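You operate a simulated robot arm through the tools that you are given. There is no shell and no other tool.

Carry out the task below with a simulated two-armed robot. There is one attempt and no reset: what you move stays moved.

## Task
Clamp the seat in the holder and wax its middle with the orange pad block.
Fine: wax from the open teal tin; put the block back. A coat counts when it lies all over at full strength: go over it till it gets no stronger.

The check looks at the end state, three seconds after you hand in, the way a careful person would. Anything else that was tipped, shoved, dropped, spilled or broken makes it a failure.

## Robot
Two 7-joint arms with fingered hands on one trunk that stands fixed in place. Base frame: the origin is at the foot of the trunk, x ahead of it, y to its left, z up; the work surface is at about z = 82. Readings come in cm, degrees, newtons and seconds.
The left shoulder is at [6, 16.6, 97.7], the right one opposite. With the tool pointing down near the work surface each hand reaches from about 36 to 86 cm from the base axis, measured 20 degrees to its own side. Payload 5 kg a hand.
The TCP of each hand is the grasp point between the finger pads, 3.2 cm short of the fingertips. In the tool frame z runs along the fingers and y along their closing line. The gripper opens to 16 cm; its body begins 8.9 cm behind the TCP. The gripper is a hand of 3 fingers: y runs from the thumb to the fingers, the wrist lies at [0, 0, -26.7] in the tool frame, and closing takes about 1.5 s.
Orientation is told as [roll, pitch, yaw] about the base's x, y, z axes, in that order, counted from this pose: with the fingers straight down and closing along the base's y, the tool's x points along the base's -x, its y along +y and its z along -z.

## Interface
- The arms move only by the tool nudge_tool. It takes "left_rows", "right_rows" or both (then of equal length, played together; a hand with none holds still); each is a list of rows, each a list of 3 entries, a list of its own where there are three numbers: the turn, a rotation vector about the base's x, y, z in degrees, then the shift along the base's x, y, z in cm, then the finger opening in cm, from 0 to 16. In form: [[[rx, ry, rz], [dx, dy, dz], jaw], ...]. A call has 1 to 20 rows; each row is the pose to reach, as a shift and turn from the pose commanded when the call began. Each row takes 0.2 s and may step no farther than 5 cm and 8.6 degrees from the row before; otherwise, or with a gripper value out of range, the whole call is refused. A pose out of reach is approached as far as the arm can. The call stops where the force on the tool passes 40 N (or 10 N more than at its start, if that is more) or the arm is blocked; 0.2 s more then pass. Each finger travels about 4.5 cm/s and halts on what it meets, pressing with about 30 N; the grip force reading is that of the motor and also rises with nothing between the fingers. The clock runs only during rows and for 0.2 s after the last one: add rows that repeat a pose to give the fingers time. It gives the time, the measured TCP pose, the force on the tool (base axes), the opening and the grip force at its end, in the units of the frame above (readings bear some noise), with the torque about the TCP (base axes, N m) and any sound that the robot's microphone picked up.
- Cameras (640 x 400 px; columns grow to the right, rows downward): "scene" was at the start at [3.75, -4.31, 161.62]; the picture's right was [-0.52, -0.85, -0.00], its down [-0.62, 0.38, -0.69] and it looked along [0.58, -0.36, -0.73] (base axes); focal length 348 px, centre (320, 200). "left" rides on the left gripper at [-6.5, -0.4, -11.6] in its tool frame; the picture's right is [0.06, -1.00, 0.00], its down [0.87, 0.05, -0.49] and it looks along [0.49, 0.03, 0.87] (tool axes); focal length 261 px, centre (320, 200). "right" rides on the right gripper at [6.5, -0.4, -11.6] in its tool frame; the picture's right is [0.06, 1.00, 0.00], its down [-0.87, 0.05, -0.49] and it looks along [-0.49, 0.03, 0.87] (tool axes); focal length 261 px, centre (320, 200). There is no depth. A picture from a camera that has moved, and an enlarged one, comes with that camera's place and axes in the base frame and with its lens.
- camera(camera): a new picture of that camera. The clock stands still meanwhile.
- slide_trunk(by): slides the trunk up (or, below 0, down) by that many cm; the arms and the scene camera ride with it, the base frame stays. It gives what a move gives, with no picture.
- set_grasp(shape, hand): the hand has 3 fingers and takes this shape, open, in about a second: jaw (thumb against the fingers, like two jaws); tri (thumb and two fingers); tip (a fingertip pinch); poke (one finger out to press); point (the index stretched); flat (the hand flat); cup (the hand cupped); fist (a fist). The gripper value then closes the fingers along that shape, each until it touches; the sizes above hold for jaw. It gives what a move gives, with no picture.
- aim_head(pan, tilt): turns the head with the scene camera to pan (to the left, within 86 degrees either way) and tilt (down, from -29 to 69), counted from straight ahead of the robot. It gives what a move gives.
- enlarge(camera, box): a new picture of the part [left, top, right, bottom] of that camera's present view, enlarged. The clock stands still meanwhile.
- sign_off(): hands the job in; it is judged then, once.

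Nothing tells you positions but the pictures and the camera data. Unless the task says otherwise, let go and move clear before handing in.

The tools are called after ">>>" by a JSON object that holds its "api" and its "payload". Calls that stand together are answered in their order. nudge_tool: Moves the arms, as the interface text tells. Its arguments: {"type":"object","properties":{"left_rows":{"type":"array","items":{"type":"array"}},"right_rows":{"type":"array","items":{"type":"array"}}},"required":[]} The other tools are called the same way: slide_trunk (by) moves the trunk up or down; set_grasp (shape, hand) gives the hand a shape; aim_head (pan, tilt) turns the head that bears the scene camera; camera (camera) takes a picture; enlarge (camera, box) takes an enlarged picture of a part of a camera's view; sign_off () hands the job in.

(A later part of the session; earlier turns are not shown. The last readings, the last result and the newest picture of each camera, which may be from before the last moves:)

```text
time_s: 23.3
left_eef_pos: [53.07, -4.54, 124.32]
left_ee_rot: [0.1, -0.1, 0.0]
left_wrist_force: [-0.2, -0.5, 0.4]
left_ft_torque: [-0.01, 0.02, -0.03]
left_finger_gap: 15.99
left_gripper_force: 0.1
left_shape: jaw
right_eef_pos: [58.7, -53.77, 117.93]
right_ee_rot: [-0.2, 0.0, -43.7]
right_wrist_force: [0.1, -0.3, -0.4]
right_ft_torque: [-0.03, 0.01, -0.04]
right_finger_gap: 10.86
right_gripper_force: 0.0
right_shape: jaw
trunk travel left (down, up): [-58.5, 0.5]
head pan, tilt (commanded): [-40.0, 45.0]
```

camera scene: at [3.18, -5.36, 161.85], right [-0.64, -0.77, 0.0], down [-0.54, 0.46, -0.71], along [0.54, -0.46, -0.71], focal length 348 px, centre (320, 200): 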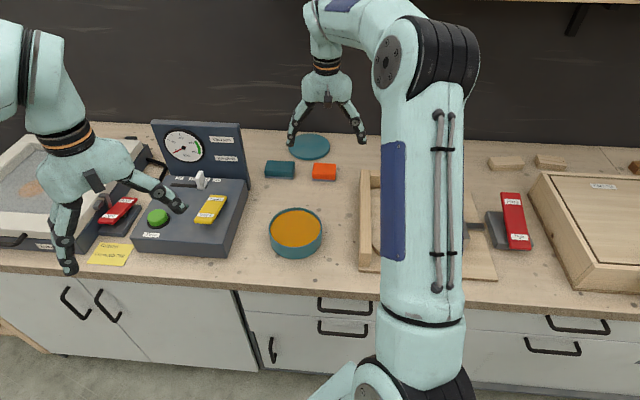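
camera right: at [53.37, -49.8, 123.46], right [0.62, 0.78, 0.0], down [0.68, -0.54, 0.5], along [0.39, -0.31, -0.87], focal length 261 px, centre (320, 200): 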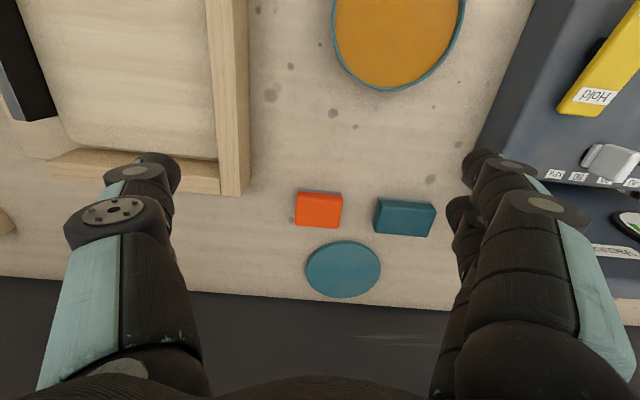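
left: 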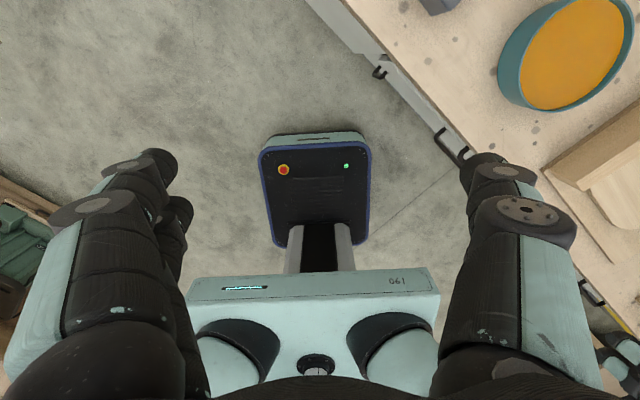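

Now tilt outward 18° while moving toward a point above and just short of the block.

>>> {"api": "nudge_tool", "payload": {"right_rows": [[[-4.15, -4.34, 0], [1.5, -1.3, -2], 10.8], [[-8.3, -8.68, 0], [3, -2.6, -4], 10.8], [[-12.44, -13.01, 0], [5, -4.3, -7], 10.8], [[-12.44, -13.01, 0], [7, -6, -10], 10.8], [[-12.44, -13.01, 0], [9, -7.7, -13], 10.8], [[-12.44, -13.01, 0], [11, -9.4, -15], 10.8], [[-12.44, -13.01, 0], [11, -9.4, -15], 10.8], [[-12.44, -13.01, 0], [11, -9.4, -15], 10.8]]}}

>>> {"api": "camera", "payload": {"camera": "right"}}

>>> {"api": "camera", "payload": {"camera": "scene"}}

```text
time_s: 25.1
left_eef_pos: [53.06, -4.47, 124.35]
left_ee_rot: [0.0, -0.1, 0.0]
left_wrist_force: [-0.3, 0.1, -0.4]
left_ft_torque: [0.0, -0.01, 0.0]
left_finger_gap: 15.97
left_gripper_force: 0.1
left_shape: jaw
right_eef_pos: [69.7, -63.21, 102.79]
right_ee_rot: [-0.1, -18.0, -43.7]
right_wrist_force: [0.4, 0.8, -0.6]
right_ft_torque: [0.02, 0.02, 0.0]
right_finger_gap: 10.82
right_gripper_force: 0.1
right_shape: jaw
trunk travel left (down, up): [-58.5, 0.5]
head pan, tilt (commanded): [-40.0, 45.0]
```

```text
taken
camera right: at [62.34, -56.82, 111.73], right [0.65, 0.76, -0.02], down [0.53, -0.43, 0.74], along [0.55, -0.49, -0.68], focal length 261 px, centre (320, 200)
```

right: 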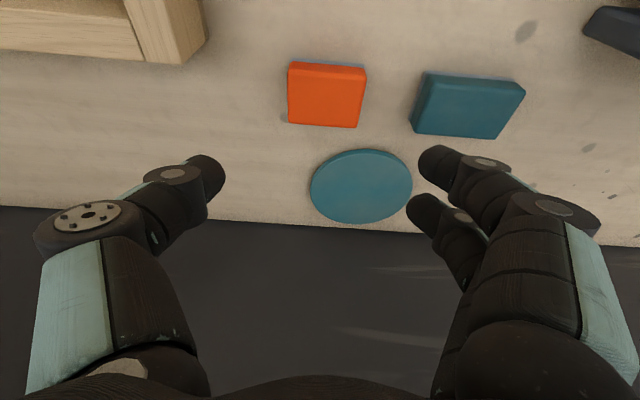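

```text
taken
camera scene: at [3.23, -5.4, 167.85], right [-0.64, -0.77, 0.0], down [-0.54, 0.46, -0.71], along [0.54, -0.45, -0.71], focal length 348 px, centre (320, 200)
```

scene: 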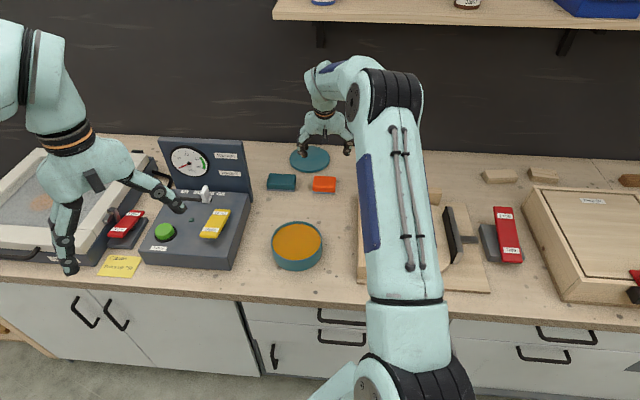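

The picture puts the block's centre at about (72.1, -65.0), so I'll aim the TCP at (71.7, -64.55). First I'll go down to about z=91 and check alignment.

>>> {"api": "nudge_tool", "payload": {"right_rows": [[[0, 0, 0], [0.7, -0.5, -2], 10.8], [[0, 0, 0], [1.4, -1, -5], 10.8], [[0, 0, 0], [1.97, -1.34, -8], 10.8], [[0, 0, 0], [1.97, -1.34, -11], 10.8], [[0, 0, 0], [1.97, -1.34, -11], 10.8], [[0, 0, 0], [1.97, -1.34, -11], 10.8]]}}

>>> {"api": "camera", "payload": {"camera": "right"}}

>>> {"api": "enlarge", "payload": {"camera": "scene", "box": [240, 80, 400, 220]}}

```text
time_s: 26.5
left_eef_pos: [53.15, -4.36, 124.35]
left_ee_rot: [0.0, 0.0, 0.0]
left_wrist_force: [0.0, -0.4, 0.1]
left_ft_torque: [0.01, 0.02, -0.01]
left_finger_gap: 15.99
left_gripper_force: 0.2
left_shape: jaw
right_eef_pos: [71.64, -64.49, 91.74]
right_ee_rot: [-0.2, -18.0, -43.8]
right_wrist_force: [-0.7, 0.3, 0.3]
right_ft_torque: [0.01, 0.02, 0.0]
right_finger_gap: 10.85
right_gripper_force: 0.0
right_shape: jaw
trunk travel left (down, up): [-58.5, 0.5]
head pan, tilt (commanded): [-40.0, 45.0]
```

```text
taken
camera right: at [64.22, -58.13, 100.78], right [0.65, 0.76, -0.02], down [0.53, -0.43, 0.74], along [0.55, -0.49, -0.68], focal length 261 px, centre (320, 200)
```

right: 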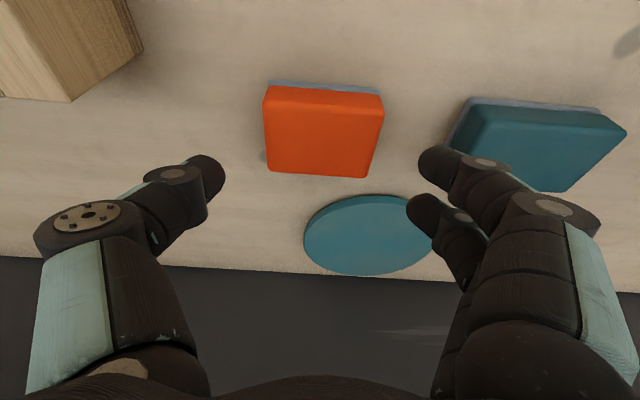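

```text
2.86 times, centred on (320, 150) of scene
camera zoom: at [3.19, -5.37, 167.85], right [-0.64, -0.77, 0.0], down [-0.54, 0.45, -0.71], along [0.54, -0.45, -0.71], focal length 993 px, centre (320, 343)
```

zoom: 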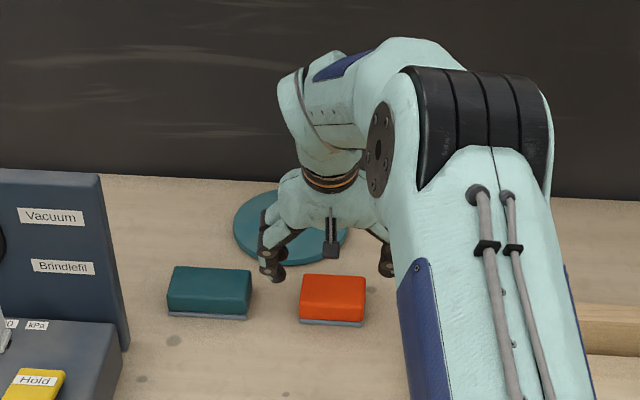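

The block is centred between the fingers, and there is clearance to the teal block and lid. I'll descend to grasp height, still open.

>>> {"api": "nudge_tool", "payload": {"right_rows": [[[0, 0, 0], [0, 0, -1.5], 10.8], [[0, 0, 0], [0, 0, -3], 10.8], [[0, 0, 0], [0, 0, -4], 10.8], [[0, 0, 0], [0, 0, -4.8], 10.8], [[0, 0, 0], [0, 0, -5.2], 10.8], [[0, 0, 0], [0, 0, -5.2], 10.8]]}}

>>> {"api": "camera", "payload": {"camera": "right"}}

>>> {"api": "enlarge", "payload": {"camera": "scene", "box": [240, 100, 400, 220]}}

```text
time_s: 27.9
left_eef_pos: [53.16, -4.53, 124.29]
left_ee_rot: [-0.1, 0.0, 0.0]
left_wrist_force: [0.2, -0.1, 0.0]
left_ft_torque: [0.01, 0.02, 0.0]
left_finger_gap: 16.01
left_gripper_force: 0.0
left_shape: jaw
right_eef_pos: [71.61, -64.45, 86.75]
right_ee_rot: [-0.2, -18.0, -43.8]
right_wrist_force: [0.1, -0.2, 0.0]
right_ft_torque: [0.0, 0.01, 0.01]
right_finger_gap: 10.84
right_gripper_force: 0.1
right_shape: jaw
trunk travel left (down, up): [-58.5, 0.5]
head pan, tilt (commanded): [-40.0, 45.0]
```

```text
taken
camera right: at [64.21, -58.16, 95.65], right [0.65, 0.76, -0.02], down [0.53, -0.43, 0.74], along [0.55, -0.49, -0.68], focal length 261 px, centre (320, 200)
```

right: 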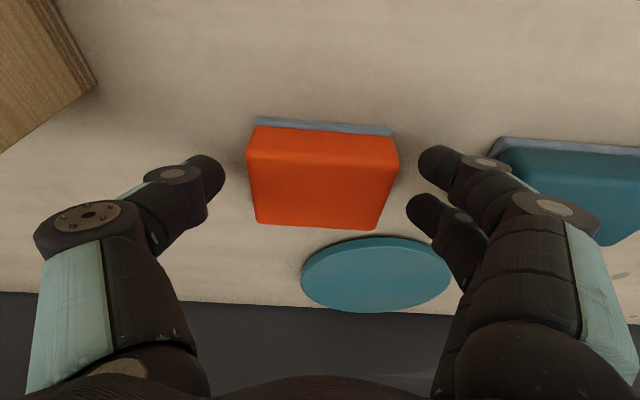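

```text
3.33 times, centred on (320, 160) of scene
camera zoom: at [3.18, -5.35, 167.85], right [-0.64, -0.77, 0.0], down [-0.54, 0.45, -0.71], along [0.54, -0.45, -0.71], focal length 1158 px, centre (320, 333)
```

zoom: 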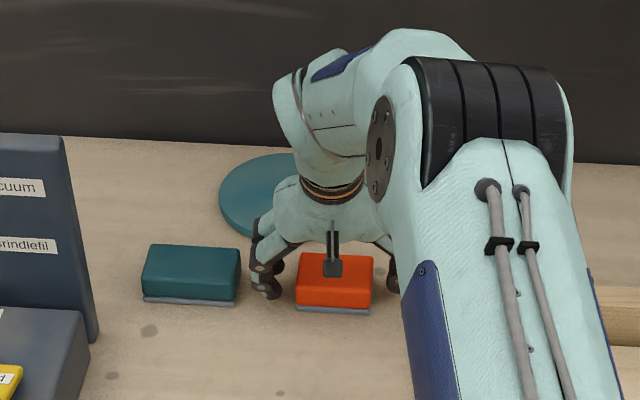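

The block lies centred between thumb and fingers. I'll close the grip now and hold for a while.

>>> {"api": "nudge_tool", "payload": {"right_rows": [[[0, 0, 0], [0, 0, -0.2], 9], [[0, 0, 0], [0, 0, -0.2], 7.5], [[0, 0, 0], [0, 0, -0.2], 6], [[0, 0, 0], [0, 0, -0.2], 4.5], [[0, 0, 0], [0, 0, -0.2], 4], [[0, 0, 0], [0, 0, -0.2], 4], [[0, 0, 0], [0, 0, -0.2], 4], [[0, 0, 0], [0, 0, -0.2], 4]]}}

>>> {"api": "camera", "payload": {"camera": "right"}}

```text
time_s: 29.7
left_eef_pos: [53.1, -4.33, 124.2]
left_ee_rot: [0.0, -0.1, 0.0]
left_wrist_force: [0.4, 0.0, -0.2]
left_ft_torque: [0.02, 0.01, -0.01]
left_finger_gap: 16.01
left_gripper_force: 0.0
left_shape: jaw
right_eef_pos: [71.46, -64.56, 86.54]
right_ee_rot: [-0.2, -17.9, -43.7]
right_wrist_force: [0.0, 0.3, 0.2]
right_ft_torque: [0.0, 0.01, 0.01]
right_finger_gap: 7.35
right_gripper_force: 30.1
right_shape: jaw
trunk travel left (down, up): [-58.5, 0.5]
head pan, tilt (commanded): [-40.0, 45.0]
```

```text
taken
camera right: at [64.21, -58.17, 95.43], right [0.65, 0.76, -0.02], down [0.53, -0.43, 0.74], along [0.55, -0.49, -0.68], focal length 261 px, centre (320, 200)
```

right: 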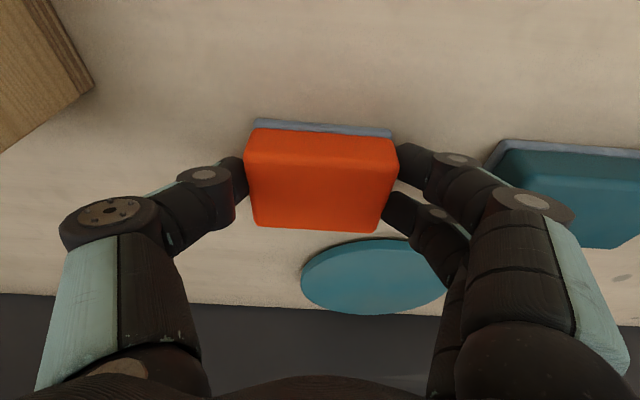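

The grip is firm at 7.35 cm with 30 N. I'll lift straight up and check that the block came along level.

>>> {"api": "nudge_tool", "payload": {"right_rows": [[[0, 0, 0], [0, 0, 0.5], 4], [[0, 0, 0], [0, 0, 1.5], 4], [[0, 0, 0], [0, 0, 3], 4], [[0, 0, 0], [0, 0, 5], 4], [[0, 0, 0], [0, 0, 8], 4], [[0, 0, 0], [0, 0, 8], 4]]}}

>>> {"api": "camera", "payload": {"camera": "right"}}

>>> {"api": "enlarge", "payload": {"camera": "scene", "box": [240, 80, 400, 220]}}

```text
time_s: 31.1
left_eef_pos: [53.11, -4.46, 124.27]
left_ee_rot: [0.0, 0.0, 0.0]
left_wrist_force: [0.3, -0.9, 0.2]
left_ft_torque: [-0.03, 0.03, -0.01]
left_finger_gap: 15.99
left_gripper_force: 0.1
left_shape: jaw
right_eef_pos: [71.76, -64.62, 94.4]
right_ee_rot: [-0.2, -18.0, -43.9]
right_wrist_force: [0.7, -0.5, -2.0]
right_ft_torque: [0.03, 0.02, 0.0]
right_finger_gap: 7.37
right_gripper_force: 29.5
right_shape: jaw
trunk travel left (down, up): [-58.5, 0.5]
head pan, tilt (commanded): [-40.0, 45.0]
```

```text
taken
camera right: at [64.37, -58.22, 103.4], right [0.65, 0.76, -0.02], down [0.53, -0.43, 0.74], along [0.55, -0.49, -0.68], focal length 261 px, centre (320, 200)
```

right: 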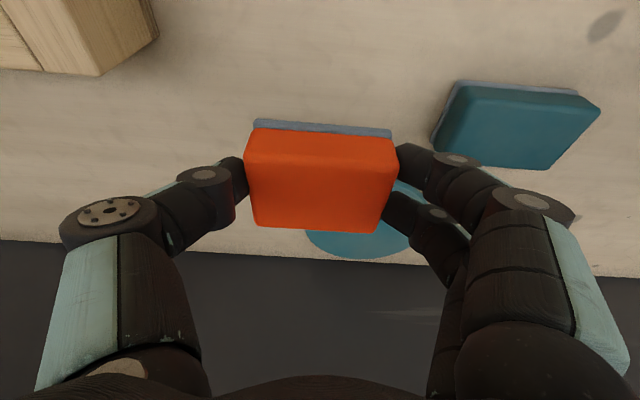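

```text
2.86 times, centred on (320, 150) of scene
camera zoom: at [3.23, -5.41, 167.84], right [-0.64, -0.77, 0.0], down [-0.54, 0.46, -0.71], along [0.54, -0.45, -0.71], focal length 993 px, centre (320, 343)
```

zoom: 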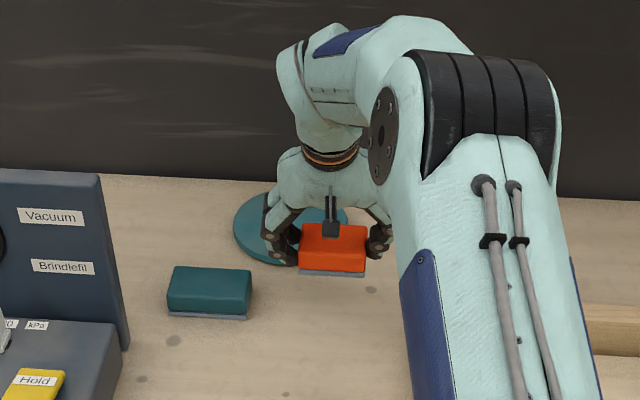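

The block is held level, with the pad bottom about 4.5 cm below the TCP. Now I'll measure the tin with the head camera.

>>> {"api": "enlarge", "payload": {"camera": "scene", "box": [250, 200, 346, 290]}}

>>> {"api": "enlarge", "payload": {"camera": "scene", "box": [220, 140, 540, 340]}}

```text
4.44 times, centred on (298, 245) of scene
camera zoom: at [3.23, -5.41, 167.84], right [-0.64, -0.77, 0.0], down [-0.54, 0.46, -0.71], along [0.54, -0.45, -0.71], focal length 1544 px, centre (418, 0)
```

zoom: 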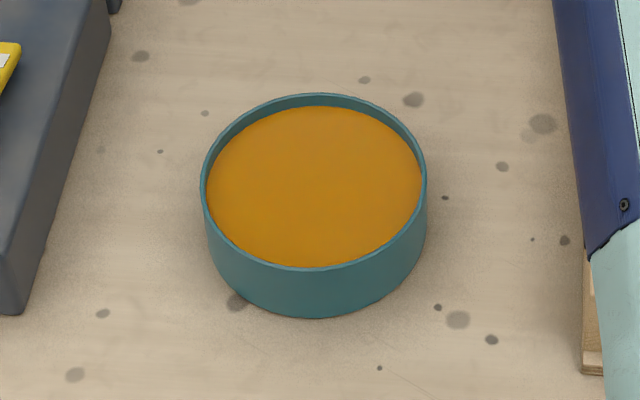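

```text
2.00 times, centred on (380, 240) of scene
camera zoom: at [3.23, -5.41, 167.84], right [-0.64, -0.77, 0.0], down [-0.54, 0.46, -0.71], along [0.54, -0.45, -0.71], focal length 695 px, centre (200, 120)
```

zoom: 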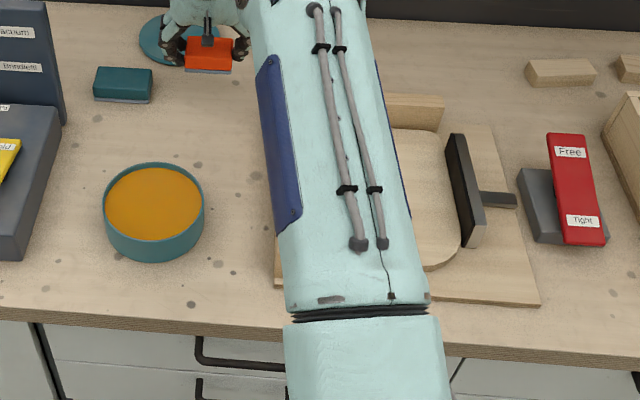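

The tin's centre works out near (56.6, -41.2), rim at z≈87.4 and wax at about z≈86.2. I'll carry the block above the tin and shift the left hand a bit further left out of the way.

>>> {"api": "nudge_tool", "payload": {"right_rows": [[[0, 0, 0], [0, 0, 2], 4], [[0, 0, 0], [-1.5, 2.3, 4], 4], [[0, 0, 0], [-3.5, 5.3, 5], 4], [[0, 0, 0], [-5.5, 8.4, 5], 4], [[0, 0, 0], [-7.5, 11.4, 5], 4], [[0, 0, 0], [-9.5, 14.5, 5], 4], [[0, 0, 0], [-11.5, 17.5, 5], 4], [[0, 0, 0], [-13.5, 20.6, 5], 4], [[0, 0, 0], [-15.2, 23.2, 5], 4], [[0, 0, 0], [-15.6, 23.8, 5], 4], [[0, 0, 0], [-15.6, 23.8, 5], 4]], "left_rows": [[[0, 0, 0], [0, 2, 0], 16], [[0, 0, 0], [0, 4, 0], 16], [[0, 0, 0], [0, 6, 0], 16], [[0, 0, 0], [0, 8, 0], 16], [[0, 0, 0], [0, 10, 0], 16], [[0, 0, 0], [0, 12, 0], 16], [[0, 0, 0], [0, 12, 0], 16], [[0, 0, 0], [0, 12, 0], 16], [[0, 0, 0], [0, 12, 0], 16], [[0, 0, 0], [0, 12, 0], 16], [[0, 0, 0], [0, 12, 0], 16]]}}

>>> {"api": "camera", "payload": {"camera": "right"}}

>>> {"api": "camera", "payload": {"camera": "scene"}}

>>> {"api": "enlarge", "payload": {"camera": "scene", "box": [220, 170, 380, 290]}}

```text
time_s: 33.5
left_eef_pos: [53.04, 7.59, 124.2]
left_ee_rot: [0.1, 0.0, 0.0]
left_wrist_force: [-0.1, -0.3, 0.0]
left_ft_torque: [-0.03, 0.0, -0.05]
left_finger_gap: 16.01
left_gripper_force: 0.0
left_shape: jaw
right_eef_pos: [55.94, -40.85, 99.56]
right_ee_rot: [-0.2, -18.0, -43.8]
right_wrist_force: [-0.9, -0.4, -1.5]
right_ft_torque: [0.01, 0.02, 0.02]
right_finger_gap: 7.35
right_gripper_force: 30.1
right_shape: jaw
trunk travel left (down, up): [-58.5, 0.5]
head pan, tilt (commanded): [-40.0, 45.0]
```

```text
taken
camera right: at [48.6, -34.4, 108.45], right [0.65, 0.76, -0.02], down [0.53, -0.43, 0.74], along [0.55, -0.49, -0.68], focal length 261 px, centre (320, 200)
```

right: 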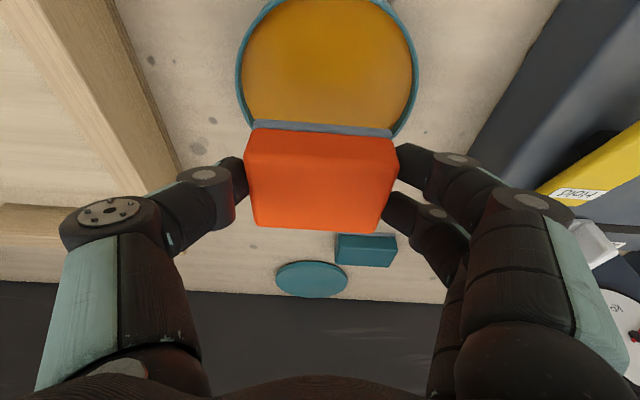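

```text
taken
camera scene: at [3.17, -5.34, 167.85], right [-0.64, -0.77, 0.0], down [-0.54, 0.45, -0.71], along [0.54, -0.45, -0.71], focal length 348 px, centre (320, 200)
```

scene: 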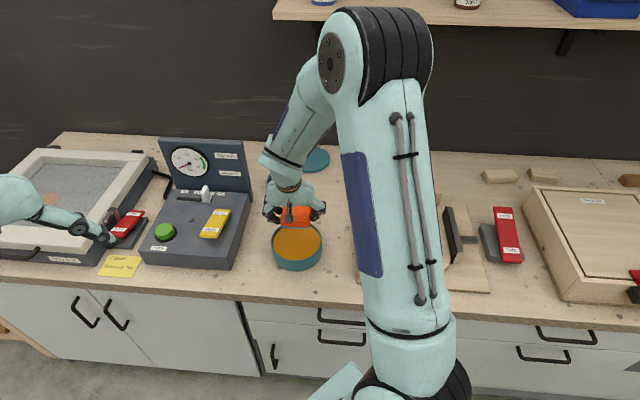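

```text
3.33 times, centred on (300, 230) of scene
camera zoom: at [3.17, -5.34, 167.85], right [-0.64, -0.77, 0.0], down [-0.54, 0.45, -0.71], along [0.54, -0.45, -0.71], focal length 1158 px, centre (387, 100)
```

zoom: 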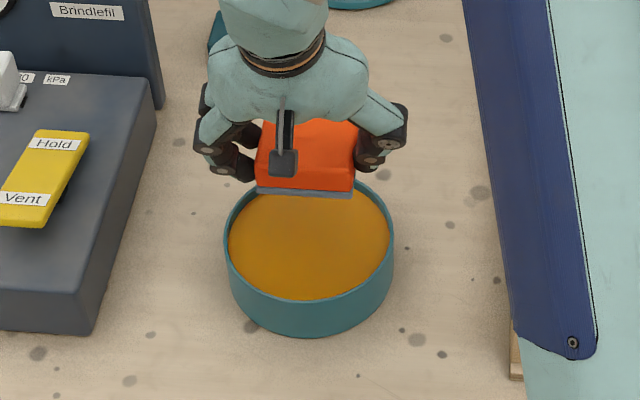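

The block is aligned over the tin. I'll lower it toward the wax, slowing near the surface.

>>> {"api": "nudge_tool", "payload": {"right_rows": [[[0, 0, 0], [0.1, 0.1, -2], 4], [[0, 0, 0], [0.15, 0.15, -4], 4], [[0, 0, 0], [0.15, 0.15, -6], 4], [[0, 0, 0], [0.15, 0.15, -7], 4], [[0, 0, 0], [0.15, 0.15, -7.6], 4], [[0, 0, 0], [0.15, 0.15, -8.0], 4], [[0, 0, 0], [0.15, 0.15, -8.3], 4], [[0, 0, 0], [0.15, 0.15, -8.3], 4]]}}

>>> {"api": "enlarge", "payload": {"camera": "scene", "box": [220, 170, 380, 290]}}

>>> {"api": "camera", "payload": {"camera": "right"}}

```text
time_s: 35.3
left_eef_pos: [53.0, 7.54, 124.27]
left_ee_rot: [-0.1, 0.0, 0.0]
left_wrist_force: [0.1, -0.6, 0.6]
left_ft_torque: [-0.01, -0.01, -0.01]
left_finger_gap: 15.98
left_gripper_force: 0.1
left_shape: jaw
right_eef_pos: [56.18, -40.69, 91.29]
right_ee_rot: [-0.2, -18.0, -43.8]
right_wrist_force: [-0.4, -0.6, -1.2]
right_ft_torque: [0.01, 0.02, 0.0]
right_finger_gap: 7.33
right_gripper_force: 29.6
right_shape: jaw
trunk travel left (down, up): [-58.5, 0.5]
head pan, tilt (commanded): [-40.0, 45.0]
```

```text
3.33 times, centred on (300, 230) of scene
camera zoom: at [3.18, -5.34, 167.85], right [-0.64, -0.77, 0.0], down [-0.54, 0.45, -0.71], along [0.54, -0.45, -0.71], focal length 1158 px, centre (387, 100)
```

zoom: 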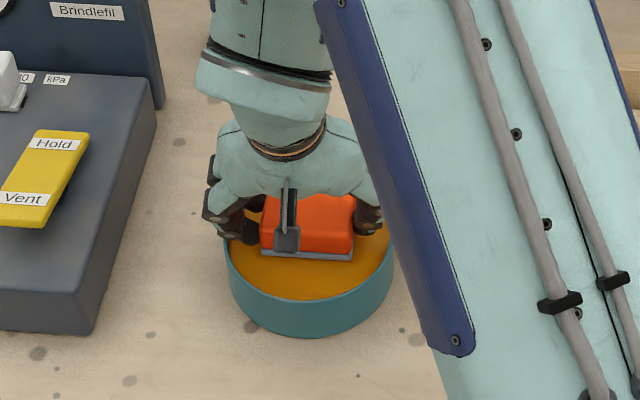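

```text
taken
camera right: at [48.79, -34.23, 100.14], right [0.65, 0.76, -0.02], down [0.53, -0.43, 0.74], along [0.55, -0.49, -0.68], focal length 261 px, centre (320, 200)
```

right: 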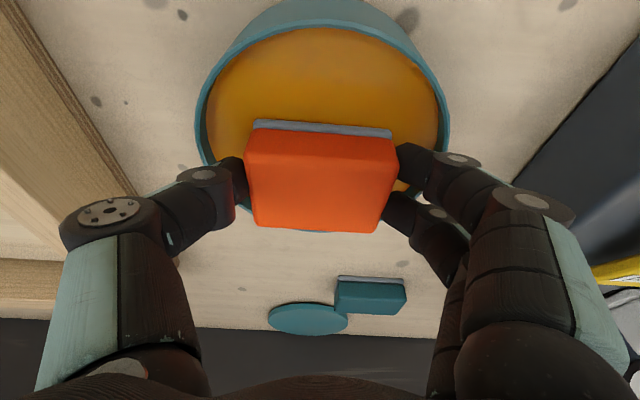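

Block is well inside the rim, with no contact yet. I'll lower in fine steps until the pad touches the wax.

>>> {"api": "nudge_tool", "payload": {"right_rows": [[[0, 0, 0], [0, 0, -0.2], 4], [[0, 0, 0], [0, 0, -0.4], 4], [[0, 0, 0], [0, 0, -0.6], 4], [[0, 0, 0], [0, 0, -0.8], 4], [[0, 0, 0], [0, 0, -0.8], 4]]}}

>>> {"api": "enlarge", "payload": {"camera": "scene", "box": [240, 200, 350, 280]}}

```text
time_s: 36.5
left_eef_pos: [52.75, 7.57, 124.41]
left_ee_rot: [-0.1, -0.1, 0.0]
left_wrist_force: [-0.3, 0.3, 0.7]
left_ft_torque: [-0.03, -0.04, 0.02]
left_finger_gap: 16.02
left_gripper_force: 0.1
left_shape: jaw
right_eef_pos: [56.32, -40.51, 90.7]
right_ee_rot: [-0.1, -18.3, -43.9]
right_wrist_force: [0.7, -2.1, 25.5]
right_ft_torque: [-0.24, -0.06, -0.04]
right_finger_gap: 7.29
right_gripper_force: 29.9
right_shape: jaw
trunk travel left (down, up): [-58.5, 0.5]
head pan, tilt (commanded): [-40.0, 45.0]
```

```text
5.00 times, centred on (295, 240) of scene
camera zoom: at [2.99, -5.22, 167.89], right [-0.64, -0.77, 0.0], down [-0.54, 0.45, -0.71], along [0.54, -0.46, -0.71], focal length 1738 px, centre (445, 0)
```

zoom: 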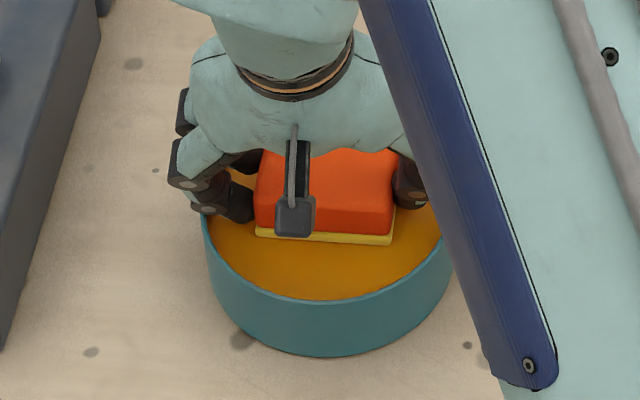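

The pad touched the wax at 25 N and its edge has turned yellow, so it's loaded. I'll lift out and carry it over the seat.

>>> {"api": "nudge_tool", "payload": {"right_rows": [[[0, 0, 0], [0, 0, 1], 4], [[0, 0, 0], [0, 0, 3], 4], [[0, 0, 0], [0, 0, 6], 4], [[0, 0, 0], [-0.5, -1, 10], 4], [[0, 0, 0], [-2, -3.5, 12], 4], [[0, 0, 0], [-4.5, -7, 12], 4], [[0, 0, 0], [-7, -11, 12], 4], [[0, 0, 0], [-9.5, -15, 12], 4], [[0, 0, 0], [-12, -19, 12], 4], [[0, 0, 0], [-14.5, -22.5, 12], 4], [[0, 0, 0], [-17, -26, 12], 4], [[0, 0, 0], [-18.8, -28.2, 12], 4], [[0, 0, 0], [-18.8, -28.2, 12], 4]]}}

>>> {"api": "camera", "payload": {"camera": "right"}}

>>> {"api": "camera", "payload": {"camera": "scene"}}

```text
time_s: 39.3
left_eef_pos: [53.12, 7.7, 124.16]
left_ee_rot: [0.0, 0.0, 0.0]
left_wrist_force: [0.4, 0.1, 0.1]
left_ft_torque: [-0.01, -0.04, -0.02]
left_finger_gap: 15.99
left_gripper_force: 0.1
left_shape: jaw
right_eef_pos: [37.25, -68.81, 102.27]
right_ee_rot: [-0.2, -18.0, -43.8]
right_wrist_force: [0.4, 0.8, -1.3]
right_ft_torque: [0.02, 0.01, -0.01]
right_finger_gap: 7.3
right_gripper_force: 30.0
right_shape: jaw
trunk travel left (down, up): [-58.5, 0.5]
head pan, tilt (commanded): [-40.0, 45.0]
```

```text
taken
camera right: at [29.96, -62.43, 111.32], right [0.65, 0.76, -0.02], down [0.53, -0.43, 0.74], along [0.55, -0.49, -0.68], focal length 261 px, centre (320, 200)
```

right: 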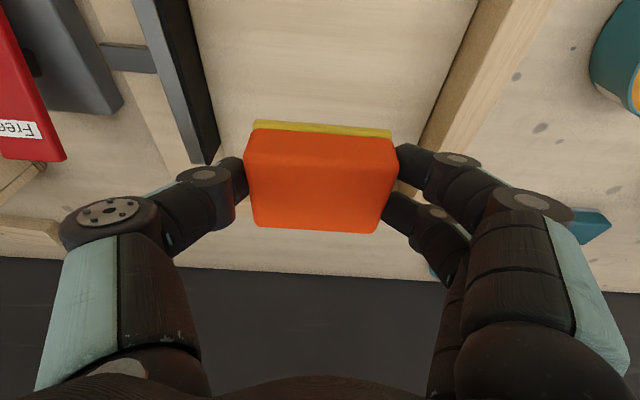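

```text
taken
camera scene: at [3.2, -5.34, 167.85], right [-0.64, -0.77, 0.0], down [-0.54, 0.45, -0.71], along [0.54, -0.45, -0.71], focal length 348 px, centre (320, 200)
```

scene: 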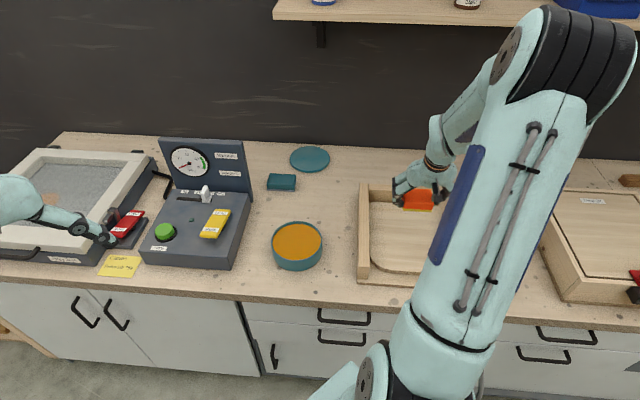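

The block hangs over the seat's centre, roughly (37.9, -69.2). I'll lower to just above the seat, then feel for contact.

>>> {"api": "nudge_tool", "payload": {"right_rows": [[[0, 0, 0], [0, 0, -3], 4], [[0, 0, 0], [0, 0, -6], 4], [[0, 0, 0], [0, 0, -8.5], 4], [[0, 0, 0], [0, 0, -10], 4], [[0, 0, 0], [0, 0, -10.8], 4], [[0, 0, 0], [0, 0, -11.4], 4], [[0, 0, 0], [0, 0, -11.4], 4]]}}

>>> {"api": "camera", "payload": {"camera": "right"}}

>>> {"api": "enlarge", "payload": {"camera": "scene", "box": [340, 150, 500, 290]}}

```text
time_s: 40.9
left_eef_pos: [53.05, 7.49, 124.2]
left_ee_rot: [-0.1, 0.0, 0.0]
left_wrist_force: [-0.1, 0.5, -0.6]
left_ft_torque: [0.01, 0.02, -0.02]
left_finger_gap: 15.99
left_gripper_force: 0.0
left_shape: jaw
right_eef_pos: [37.35, -68.83, 91.04]
right_ee_rot: [-0.2, -18.0, -43.9]
right_wrist_force: [0.0, -1.1, -1.0]
right_ft_torque: [0.02, 0.02, -0.02]
right_finger_gap: 7.31
right_gripper_force: 29.9
right_shape: jaw
trunk travel left (down, up): [-58.5, 0.5]
head pan, tilt (commanded): [-40.0, 45.0]
```

```text
taken
camera right: at [29.97, -62.43, 99.91], right [0.65, 0.76, -0.02], down [0.53, -0.43, 0.74], along [0.55, -0.49, -0.68], focal length 261 px, centre (320, 200)
```

right: 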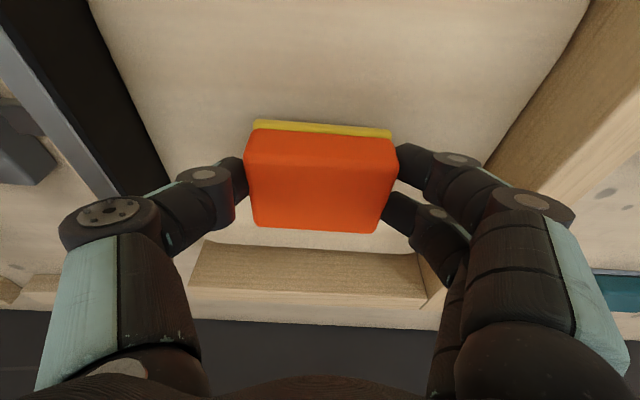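

```text
2.86 times, centred on (420, 220) of scene
camera zoom: at [3.17, -5.35, 167.85], right [-0.64, -0.77, 0.0], down [-0.54, 0.45, -0.71], along [0.54, -0.45, -0.71], focal length 993 px, centre (34, 143)
```

zoom: 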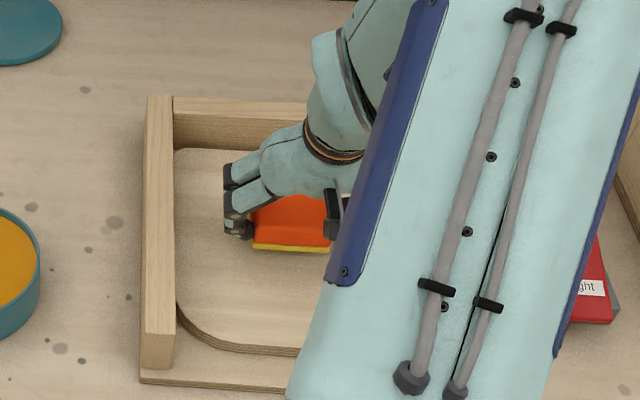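

The block is centred over the seat. I'll now feel downward for contact in small steps.

>>> {"api": "nudge_tool", "payload": {"right_rows": [[[0, 0, 0], [0, 0, -0.25], 4], [[0, 0, 0], [0, 0, -0.5], 4], [[0, 0, 0], [0, 0, -0.75], 4], [[0, 0, 0], [0, 0, -1.0], 4], [[0, 0, 0], [0, 0, -1.0], 4]]}}

```text
time_s: 42.1
left_eef_pos: [52.97, 7.74, 124.29]
left_ee_rot: [0.0, 0.0, 0.0]
left_wrist_force: [0.8, 0.6, 0.2]
left_ft_torque: [-0.03, -0.03, 0.0]
left_finger_gap: 15.99
left_gripper_force: 0.0
left_shape: jaw
right_eef_pos: [37.39, -68.92, 90.06]
right_ee_rot: [-0.2, -18.0, -43.8]
right_wrist_force: [0.6, 0.4, -1.6]
right_ft_torque: [0.01, 0.0, -0.01]
right_finger_gap: 7.32
right_gripper_force: 30.3
right_shape: jaw
trunk travel left (down, up): [-58.5, 0.5]
head pan, tilt (commanded): [-40.0, 45.0]
```

>>> {"api": "nudge_tool", "payload": {"right_rows": [[[0, 0, 0], [0, 0, -0.2], 4], [[0, 0, 0], [0, 0, -0.4], 4], [[0, 0, 0], [0, 0, -0.6], 4], [[0, 0, 0], [0, 0, -0.6], 4]]}}

```text
time_s: 43.1
left_eef_pos: [53.0, 7.56, 124.3]
left_ee_rot: [0.1, 0.0, 0.0]
left_wrist_force: [-0.2, -0.9, 0.0]
left_ft_torque: [-0.03, 0.04, 0.02]
left_finger_gap: 15.95
left_gripper_force: 0.1
left_shape: jaw
right_eef_pos: [37.38, -68.75, 89.53]
right_ee_rot: [-0.2, -18.1, -43.8]
right_wrist_force: [-1.0, -0.1, 2.4]
right_ft_torque: [-0.01, -0.04, -0.02]
right_finger_gap: 7.31
right_gripper_force: 29.7
right_shape: jaw
trunk travel left (down, up): [-58.5, 0.5]
head pan, tilt (commanded): [-40.0, 45.0]
```

Contact starts at about TCP z = 89.55. I'll press a little harder and make a first side-to-side stroke through the centre, then look at the result.

>>> {"api": "nudge_tool", "payload": {"right_rows": [[[0, 0, 0], [0, 0, -0.15], 4], [[0, 0, 0], [-0.83, -0.87, -0.15], 4], [[0, 0, 0], [-1.66, -1.73, -0.15], 4], [[0, 0, 0], [-2.56, -2.67, -0.15], 4], [[0, 0, 0], [-1.66, -1.73, -0.15], 4], [[0, 0, 0], [-0.83, -0.87, -0.15], 4], [[0, 0, 0], [0, 0, -0.15], 4], [[0, 0, 0], [0.83, 0.87, -0.15], 4], [[0, 0, 0], [1.66, 1.73, -0.15], 4], [[0, 0, 0], [2.56, 2.67, -0.15], 4]]}}

>>> {"api": "camera", "payload": {"camera": "right"}}

>>> {"api": "enlarge", "payload": {"camera": "scene", "box": [340, 150, 500, 290]}}

```text
time_s: 45.3
left_eef_pos: [52.93, 7.8, 124.29]
left_ee_rot: [0.0, -0.1, 0.0]
left_wrist_force: [0.4, 0.4, 0.3]
left_ft_torque: [-0.01, -0.02, 0.01]
left_finger_gap: 16.0
left_gripper_force: 0.0
left_shape: jaw
right_eef_pos: [39.93, -66.09, 89.39]
right_ee_rot: [-0.2, -18.0, -43.9]
right_wrist_force: [-4.7, -3.2, 15.0]
right_ft_torque: [-0.22, 0.08, 0.01]
right_finger_gap: 7.34
right_gripper_force: 29.8
right_shape: jaw
trunk travel left (down, up): [-58.5, 0.5]
head pan, tilt (commanded): [-40.0, 45.0]
```

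```text
taken
camera right: at [32.51, -59.68, 98.3], right [0.65, 0.76, -0.02], down [0.53, -0.43, 0.74], along [0.55, -0.49, -0.68], focal length 261 px, centre (320, 200)
```

right: 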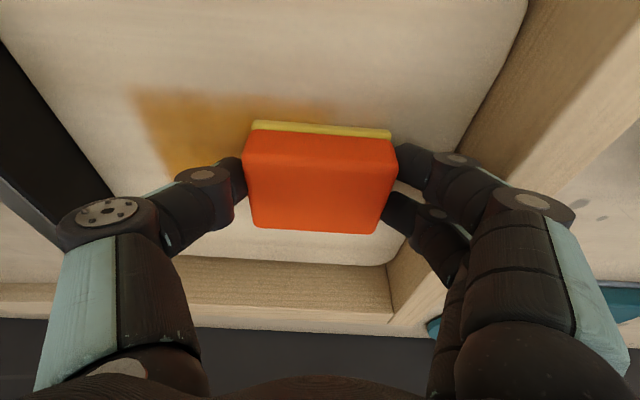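

```text
2.86 times, centred on (420, 220) of scene
camera zoom: at [3.09, -5.23, 167.86], right [-0.64, -0.77, 0.0], down [-0.54, 0.45, -0.71], along [0.54, -0.46, -0.71], focal length 993 px, centre (34, 143)
```

zoom: 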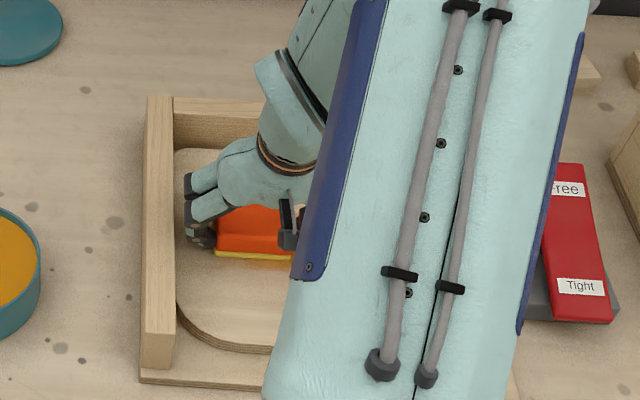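

The wax leaves a visible amber coat. I'll continue with overlapping side-to-side strokes, working toward the rear half of the middle.

>>> {"api": "nudge_tool", "payload": {"right_rows": [[[0, 0, 0], [-1.11, -1.16, -0.03], 4], [[0, 0, 0], [-2.21, -2.31, -0.03], 4], [[0, 0, 0], [-3.32, -3.47, -0.03], 4], [[0, 0, 0], [-4.43, -4.62, -0.03], 4], [[0, 0, 0], [-5.47, -5.7, -0.03], 4], [[0, 0, 0], [-3.59, -7.5, 0.1], 4], [[0, 0, 0], [-3.59, -7.5, -0.03], 4], [[0, 0, 0], [-2.55, -6.42, -0.03], 4], [[0, 0, 0], [-1.44, -5.27, -0.03], 4], [[0, 0, 0], [-0.33, -4.11, -0.03], 4], [[0, 0, 0], [0.77, -2.96, -0.03], 4], [[0, 0, 0], [1.88, -1.8, -0.03], 4], [[0, 0, 0], [2.23, -1.44, -0.03], 4], [[0, 0, 0], [4.1, -3.24, 0.1], 4], [[0, 0, 0], [4.1, -3.24, -0.03], 4], [[0, 0, 0], [3.06, -4.32, -0.03], 4], [[0, 0, 0], [1.95, -5.48, -0.03], 4], [[0, 0, 0], [0.84, -6.63, -0.03], 4], [[0, 0, 0], [-0.26, -7.79, -0.03], 4], [[0, 0, 0], [-1.72, -9.3, -0.03], 4]]}}

>>> {"api": "camera", "payload": {"camera": "right"}}

>>> {"api": "enlarge", "payload": {"camera": "scene", "box": [340, 150, 500, 290]}}

```text
time_s: 49.5
left_eef_pos: [53.0, 7.63, 124.28]
left_ee_rot: [-0.2, -0.2, 0.0]
left_wrist_force: [-0.2, -0.3, -0.2]
left_ft_torque: [0.03, 0.0, 0.04]
left_finger_gap: 15.98
left_gripper_force: 0.1
left_shape: jaw
right_eef_pos: [38.33, -75.57, 89.41]
right_ee_rot: [-0.2, -18.0, -43.8]
right_wrist_force: [3.5, 2.3, 14.4]
right_ft_torque: [0.09, -0.2, -0.04]
right_finger_gap: 7.33
right_gripper_force: 29.8
right_shape: jaw
trunk travel left (down, up): [-58.5, 0.5]
head pan, tilt (commanded): [-40.0, 45.0]
```

```text
taken
camera right: at [30.79, -69.09, 98.27], right [0.65, 0.76, -0.02], down [0.53, -0.43, 0.74], along [0.55, -0.49, -0.68], focal length 261 px, centre (320, 200)
```

right: 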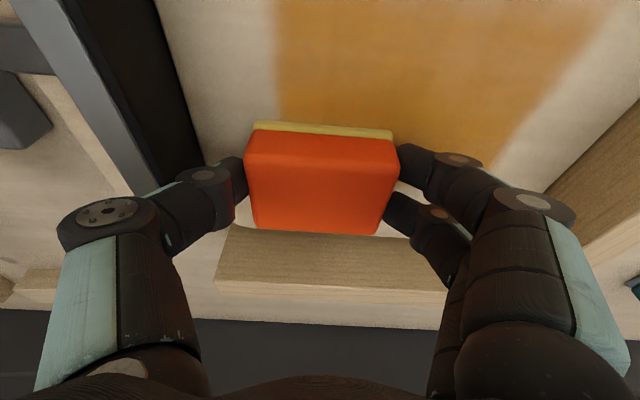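

```text
2.86 times, centred on (420, 220) of scene
camera zoom: at [3.07, -5.22, 167.86], right [-0.64, -0.77, 0.0], down [-0.54, 0.45, -0.71], along [0.54, -0.46, -0.71], focal length 993 px, centre (34, 143)
```

zoom: 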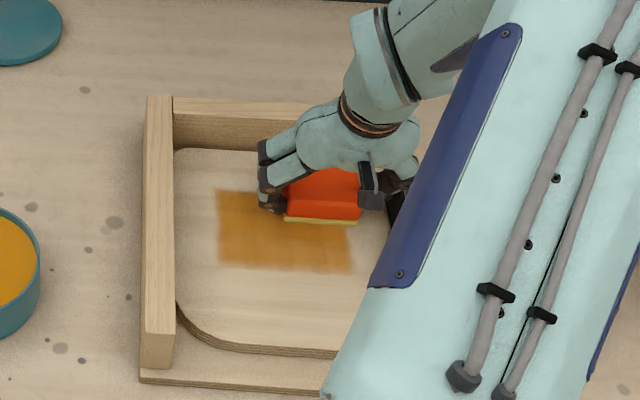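

The rear part now has a coat, and the pad is getting paler. I'll spread the remaining wax over the front part, then re-dip.

>>> {"api": "nudge_tool", "payload": {"right_rows": [[[0, 0, 0], [-1.88, 1.8, 0.1], 4], [[0, 0, 0], [-0.7, 3.03, 0], 4], [[0, 0, 0], [0.47, 4.25, 0], 4], [[0, 0, 0], [1.65, 5.48, 0], 4], [[0, 0, 0], [2.76, 6.64, 0], 4], [[0, 0, 0], [3.93, 7.86, 0], 4], [[0, 0, 0], [2.06, 9.66, 0.1], 4], [[0, 0, 0], [0.18, 11.46, 0.1], 4], [[0, 0, 0], [-0.99, 10.24, 0], 4], [[0, 0, 0], [-2.1, 9.08, 0], 4], [[0, 0, 0], [-3.28, 7.85, 0], 4], [[0, 0, 0], [-4.45, 6.63, 0], 4], [[0, 0, 0], [-5.63, 5.4, 0], 4], [[0, 0, 0], [-7.51, 7.2, 0.1], 4], [[0, 0, 0], [-6.33, 8.43, 0], 4], [[0, 0, 0], [-5.16, 9.65, 0], 4], [[0, 0, 0], [-3.98, 10.88, 0], 4], [[0, 0, 0], [-2.87, 12.04, 0], 4], [[0, 0, 0], [-1.7, 13.26, 0], 4]]}}

>>> {"api": "camera", "payload": {"camera": "right"}}

>>> {"api": "enlarge", "payload": {"camera": "scene", "box": [340, 150, 500, 290]}}

```text
time_s: 53.5
left_eef_pos: [53.03, 7.6, 124.31]
left_ee_rot: [-0.2, 0.0, 0.1]
left_wrist_force: [0.6, -0.2, -0.4]
left_ft_torque: [-0.04, 0.04, -0.03]
left_finger_gap: 15.98
left_gripper_force: 0.1
left_shape: jaw
right_eef_pos: [36.51, -62.24, 89.26]
right_ee_rot: [-0.2, -18.2, -43.7]
right_wrist_force: [-2.6, -3.5, 12.9]
right_ft_torque: [-0.1, 0.04, -0.01]
right_finger_gap: 7.31
right_gripper_force: 29.8
right_shape: jaw
trunk travel left (down, up): [-58.5, 0.5]
head pan, tilt (commanded): [-40.0, 45.0]
```

```text
taken
camera right: at [29.07, -55.74, 98.27], right [0.65, 0.76, -0.02], down [0.53, -0.43, 0.74], along [0.55, -0.49, -0.68], focal length 261 px, centre (320, 200)
```

right: 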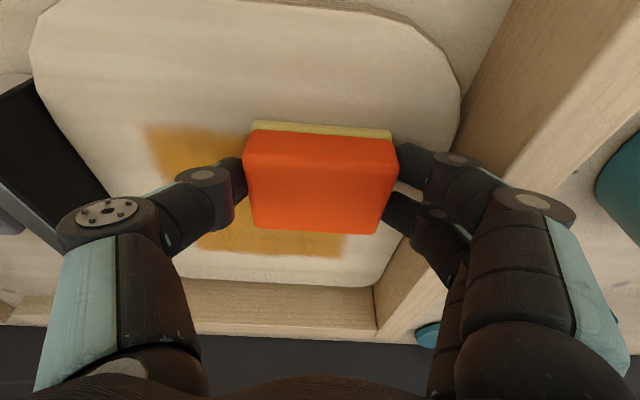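

```text
2.86 times, centred on (420, 220) of scene
camera zoom: at [3.13, -5.22, 167.86], right [-0.64, -0.77, 0.0], down [-0.54, 0.45, -0.71], along [0.54, -0.46, -0.71], focal length 993 px, centre (34, 143)
```

zoom: 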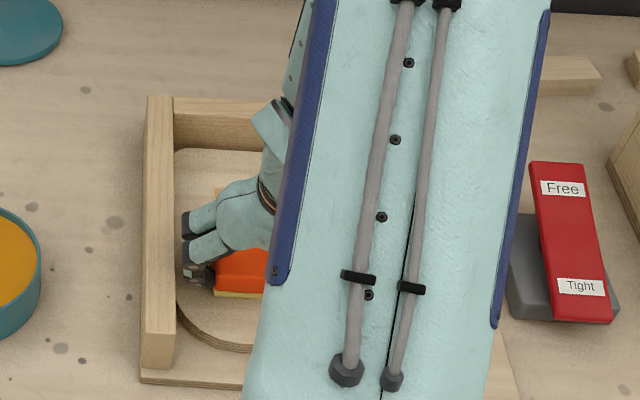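

The pad is nearly spent. I'll lift and go back to the tin, looking at the coat on the way.

>>> {"api": "nudge_tool", "payload": {"right_rows": [[[0, 0, 0], [0, 0, 1], 4], [[0, 0, 0], [0, 0, 4], 4], [[0, 0, 0], [0, 0, 8], 4], [[0, 0, 0], [0, 0, 12], 4], [[0, 0, 0], [2.5, 2.7, 12], 4], [[0, 0, 0], [5.5, 6, 12], 4], [[0, 0, 0], [8.5, 9.3, 12], 4], [[0, 0, 0], [11.5, 12.6, 12], 4], [[0, 0, 0], [14.5, 15.9, 12], 4], [[0, 0, 0], [17.5, 19.2, 12], 4], [[0, 0, 0], [19.7, 21.55, 12], 4], [[0, 0, 0], [19.7, 21.55, 12], 4]]}}

>>> {"api": "enlarge", "payload": {"camera": "scene", "box": [340, 150, 500, 290]}}

>>> {"api": "camera", "payload": {"camera": "right"}}

```text
time_s: 56.1
left_eef_pos: [52.95, 7.53, 124.4]
left_ee_rot: [0.0, -0.1, 0.0]
left_wrist_force: [-1.2, 0.2, -0.7]
left_ft_torque: [0.04, -0.01, -0.01]
left_finger_gap: 15.98
left_gripper_force: 0.0
left_shape: jaw
right_eef_pos: [56.15, -40.53, 101.07]
right_ee_rot: [-0.4, -17.9, -43.8]
right_wrist_force: [-0.6, -0.4, -1.6]
right_ft_torque: [0.0, -0.02, 0.0]
right_finger_gap: 7.34
right_gripper_force: 30.4
right_shape: jaw
trunk travel left (down, up): [-58.5, 0.5]
head pan, tilt (commanded): [-40.0, 45.0]
```

```text
2.86 times, centred on (420, 220) of scene
camera zoom: at [3.14, -5.38, 167.85], right [-0.64, -0.77, 0.0], down [-0.54, 0.46, -0.71], along [0.54, -0.45, -0.71], focal length 993 px, centre (34, 143)
```

zoom: 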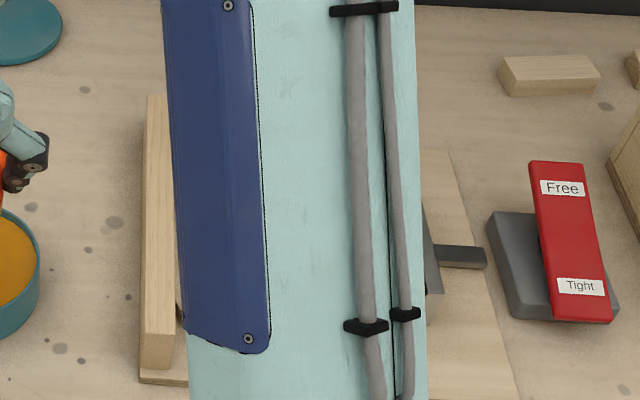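

```text
taken
camera right: at [48.77, -34.16, 110.14], right [0.65, 0.76, -0.02], down [0.53, -0.43, 0.74], along [0.55, -0.49, -0.68], focal length 261 px, centre (320, 200)
```

right: 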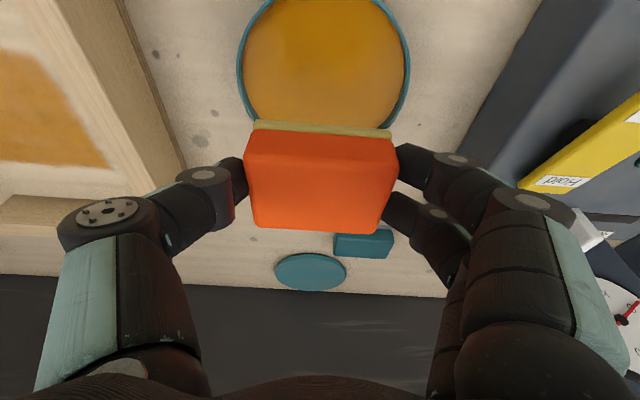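

Over the tin again. I'll lower the pad into the wax.

>>> {"api": "nudge_tool", "payload": {"right_rows": [[[0, 0, 0], [0.1, -0.1, -3], 4], [[0, 0, 0], [0.1, -0.1, -6], 4], [[0, 0, 0], [0.1, -0.1, -8.5], 4], [[0, 0, 0], [0.1, -0.1, -9.6], 4], [[0, 0, 0], [0.1, -0.1, -10.0], 4], [[0, 0, 0], [0.1, -0.1, -10.3], 4], [[0, 0, 0], [0.1, -0.1, -10.5], 4], [[0, 0, 0], [0.1, -0.1, -10.5], 4]]}}

>>> {"api": "camera", "payload": {"camera": "right"}}

```text
time_s: 57.9
left_eef_pos: [53.03, 7.59, 124.2]
left_ee_rot: [0.0, 0.0, 0.0]
left_wrist_force: [-0.8, -0.2, -0.6]
left_ft_torque: [0.01, 0.0, 0.02]
left_finger_gap: 15.98
left_gripper_force: 0.1
left_shape: jaw
right_eef_pos: [56.36, -40.77, 90.73]
right_ee_rot: [-0.2, -18.0, -43.9]
right_wrist_force: [-0.2, 0.0, -0.6]
right_ft_torque: [-0.01, 0.0, -0.01]
right_finger_gap: 7.3
right_gripper_force: 29.6
right_shape: jaw
trunk travel left (down, up): [-58.5, 0.5]
head pan, tilt (commanded): [-40.0, 45.0]
```

```text
taken
camera right: at [48.91, -34.33, 99.68], right [0.65, 0.76, -0.02], down [0.53, -0.43, 0.74], along [0.55, -0.49, -0.68], focal length 261 px, centre (320, 200)
```

right: 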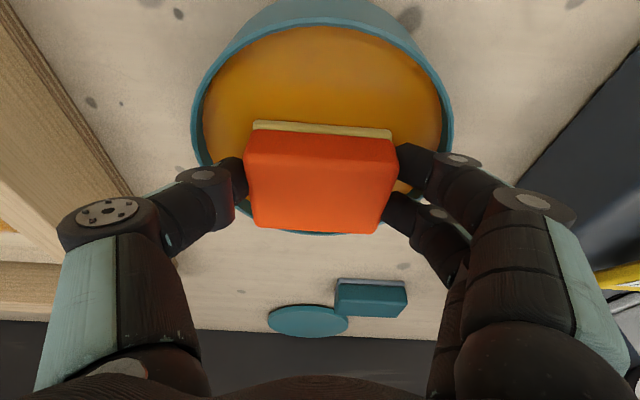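

>>> {"api": "nudge_tool", "payload": {"right_rows": [[[0, 0, 0], [0, 0, -0.15], 4], [[0, 0, 0], [0, 0, -0.3], 4], [[0, 0, 0], [0, 0, -0.4], 4], [[0, 0, 0], [0, 0, -0.4], 4], [[0, 0, 0], [0, 0, -0.4], 4]]}}

>>> {"api": "camera", "payload": {"camera": "right"}}

```text
time_s: 59.1
left_eef_pos: [52.89, 7.65, 124.29]
left_ee_rot: [0.0, -0.1, 0.0]
left_wrist_force: [0.0, 1.2, -0.1]
left_ft_torque: [-0.02, 0.0, -0.03]
left_finger_gap: 16.02
left_gripper_force: 0.0
left_shape: jaw
right_eef_pos: [56.29, -40.82, 90.66]
right_ee_rot: [-0.1, -18.2, -43.8]
right_wrist_force: [0.6, -3.0, 29.2]
right_ft_torque: [-0.21, -0.06, -0.03]
right_finger_gap: 7.31
right_gripper_force: 30.1
right_shape: jaw
trunk travel left (down, up): [-58.5, 0.5]
head pan, tilt (commanded): [-40.0, 45.0]
```

```text
taken
camera right: at [48.89, -34.3, 99.5], right [0.65, 0.76, -0.02], down [0.52, -0.43, 0.74], along [0.55, -0.49, -0.67], focal length 261 px, centre (320, 200)
```

right: 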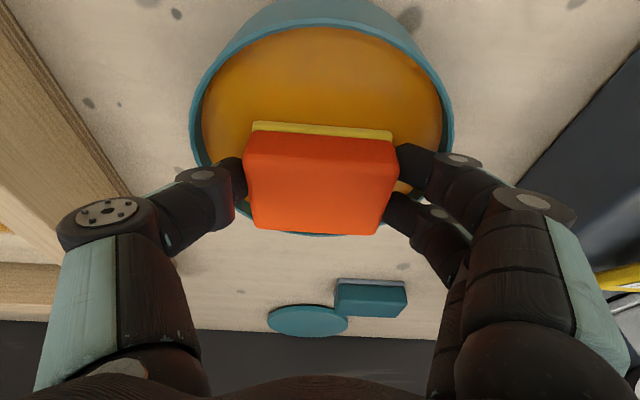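

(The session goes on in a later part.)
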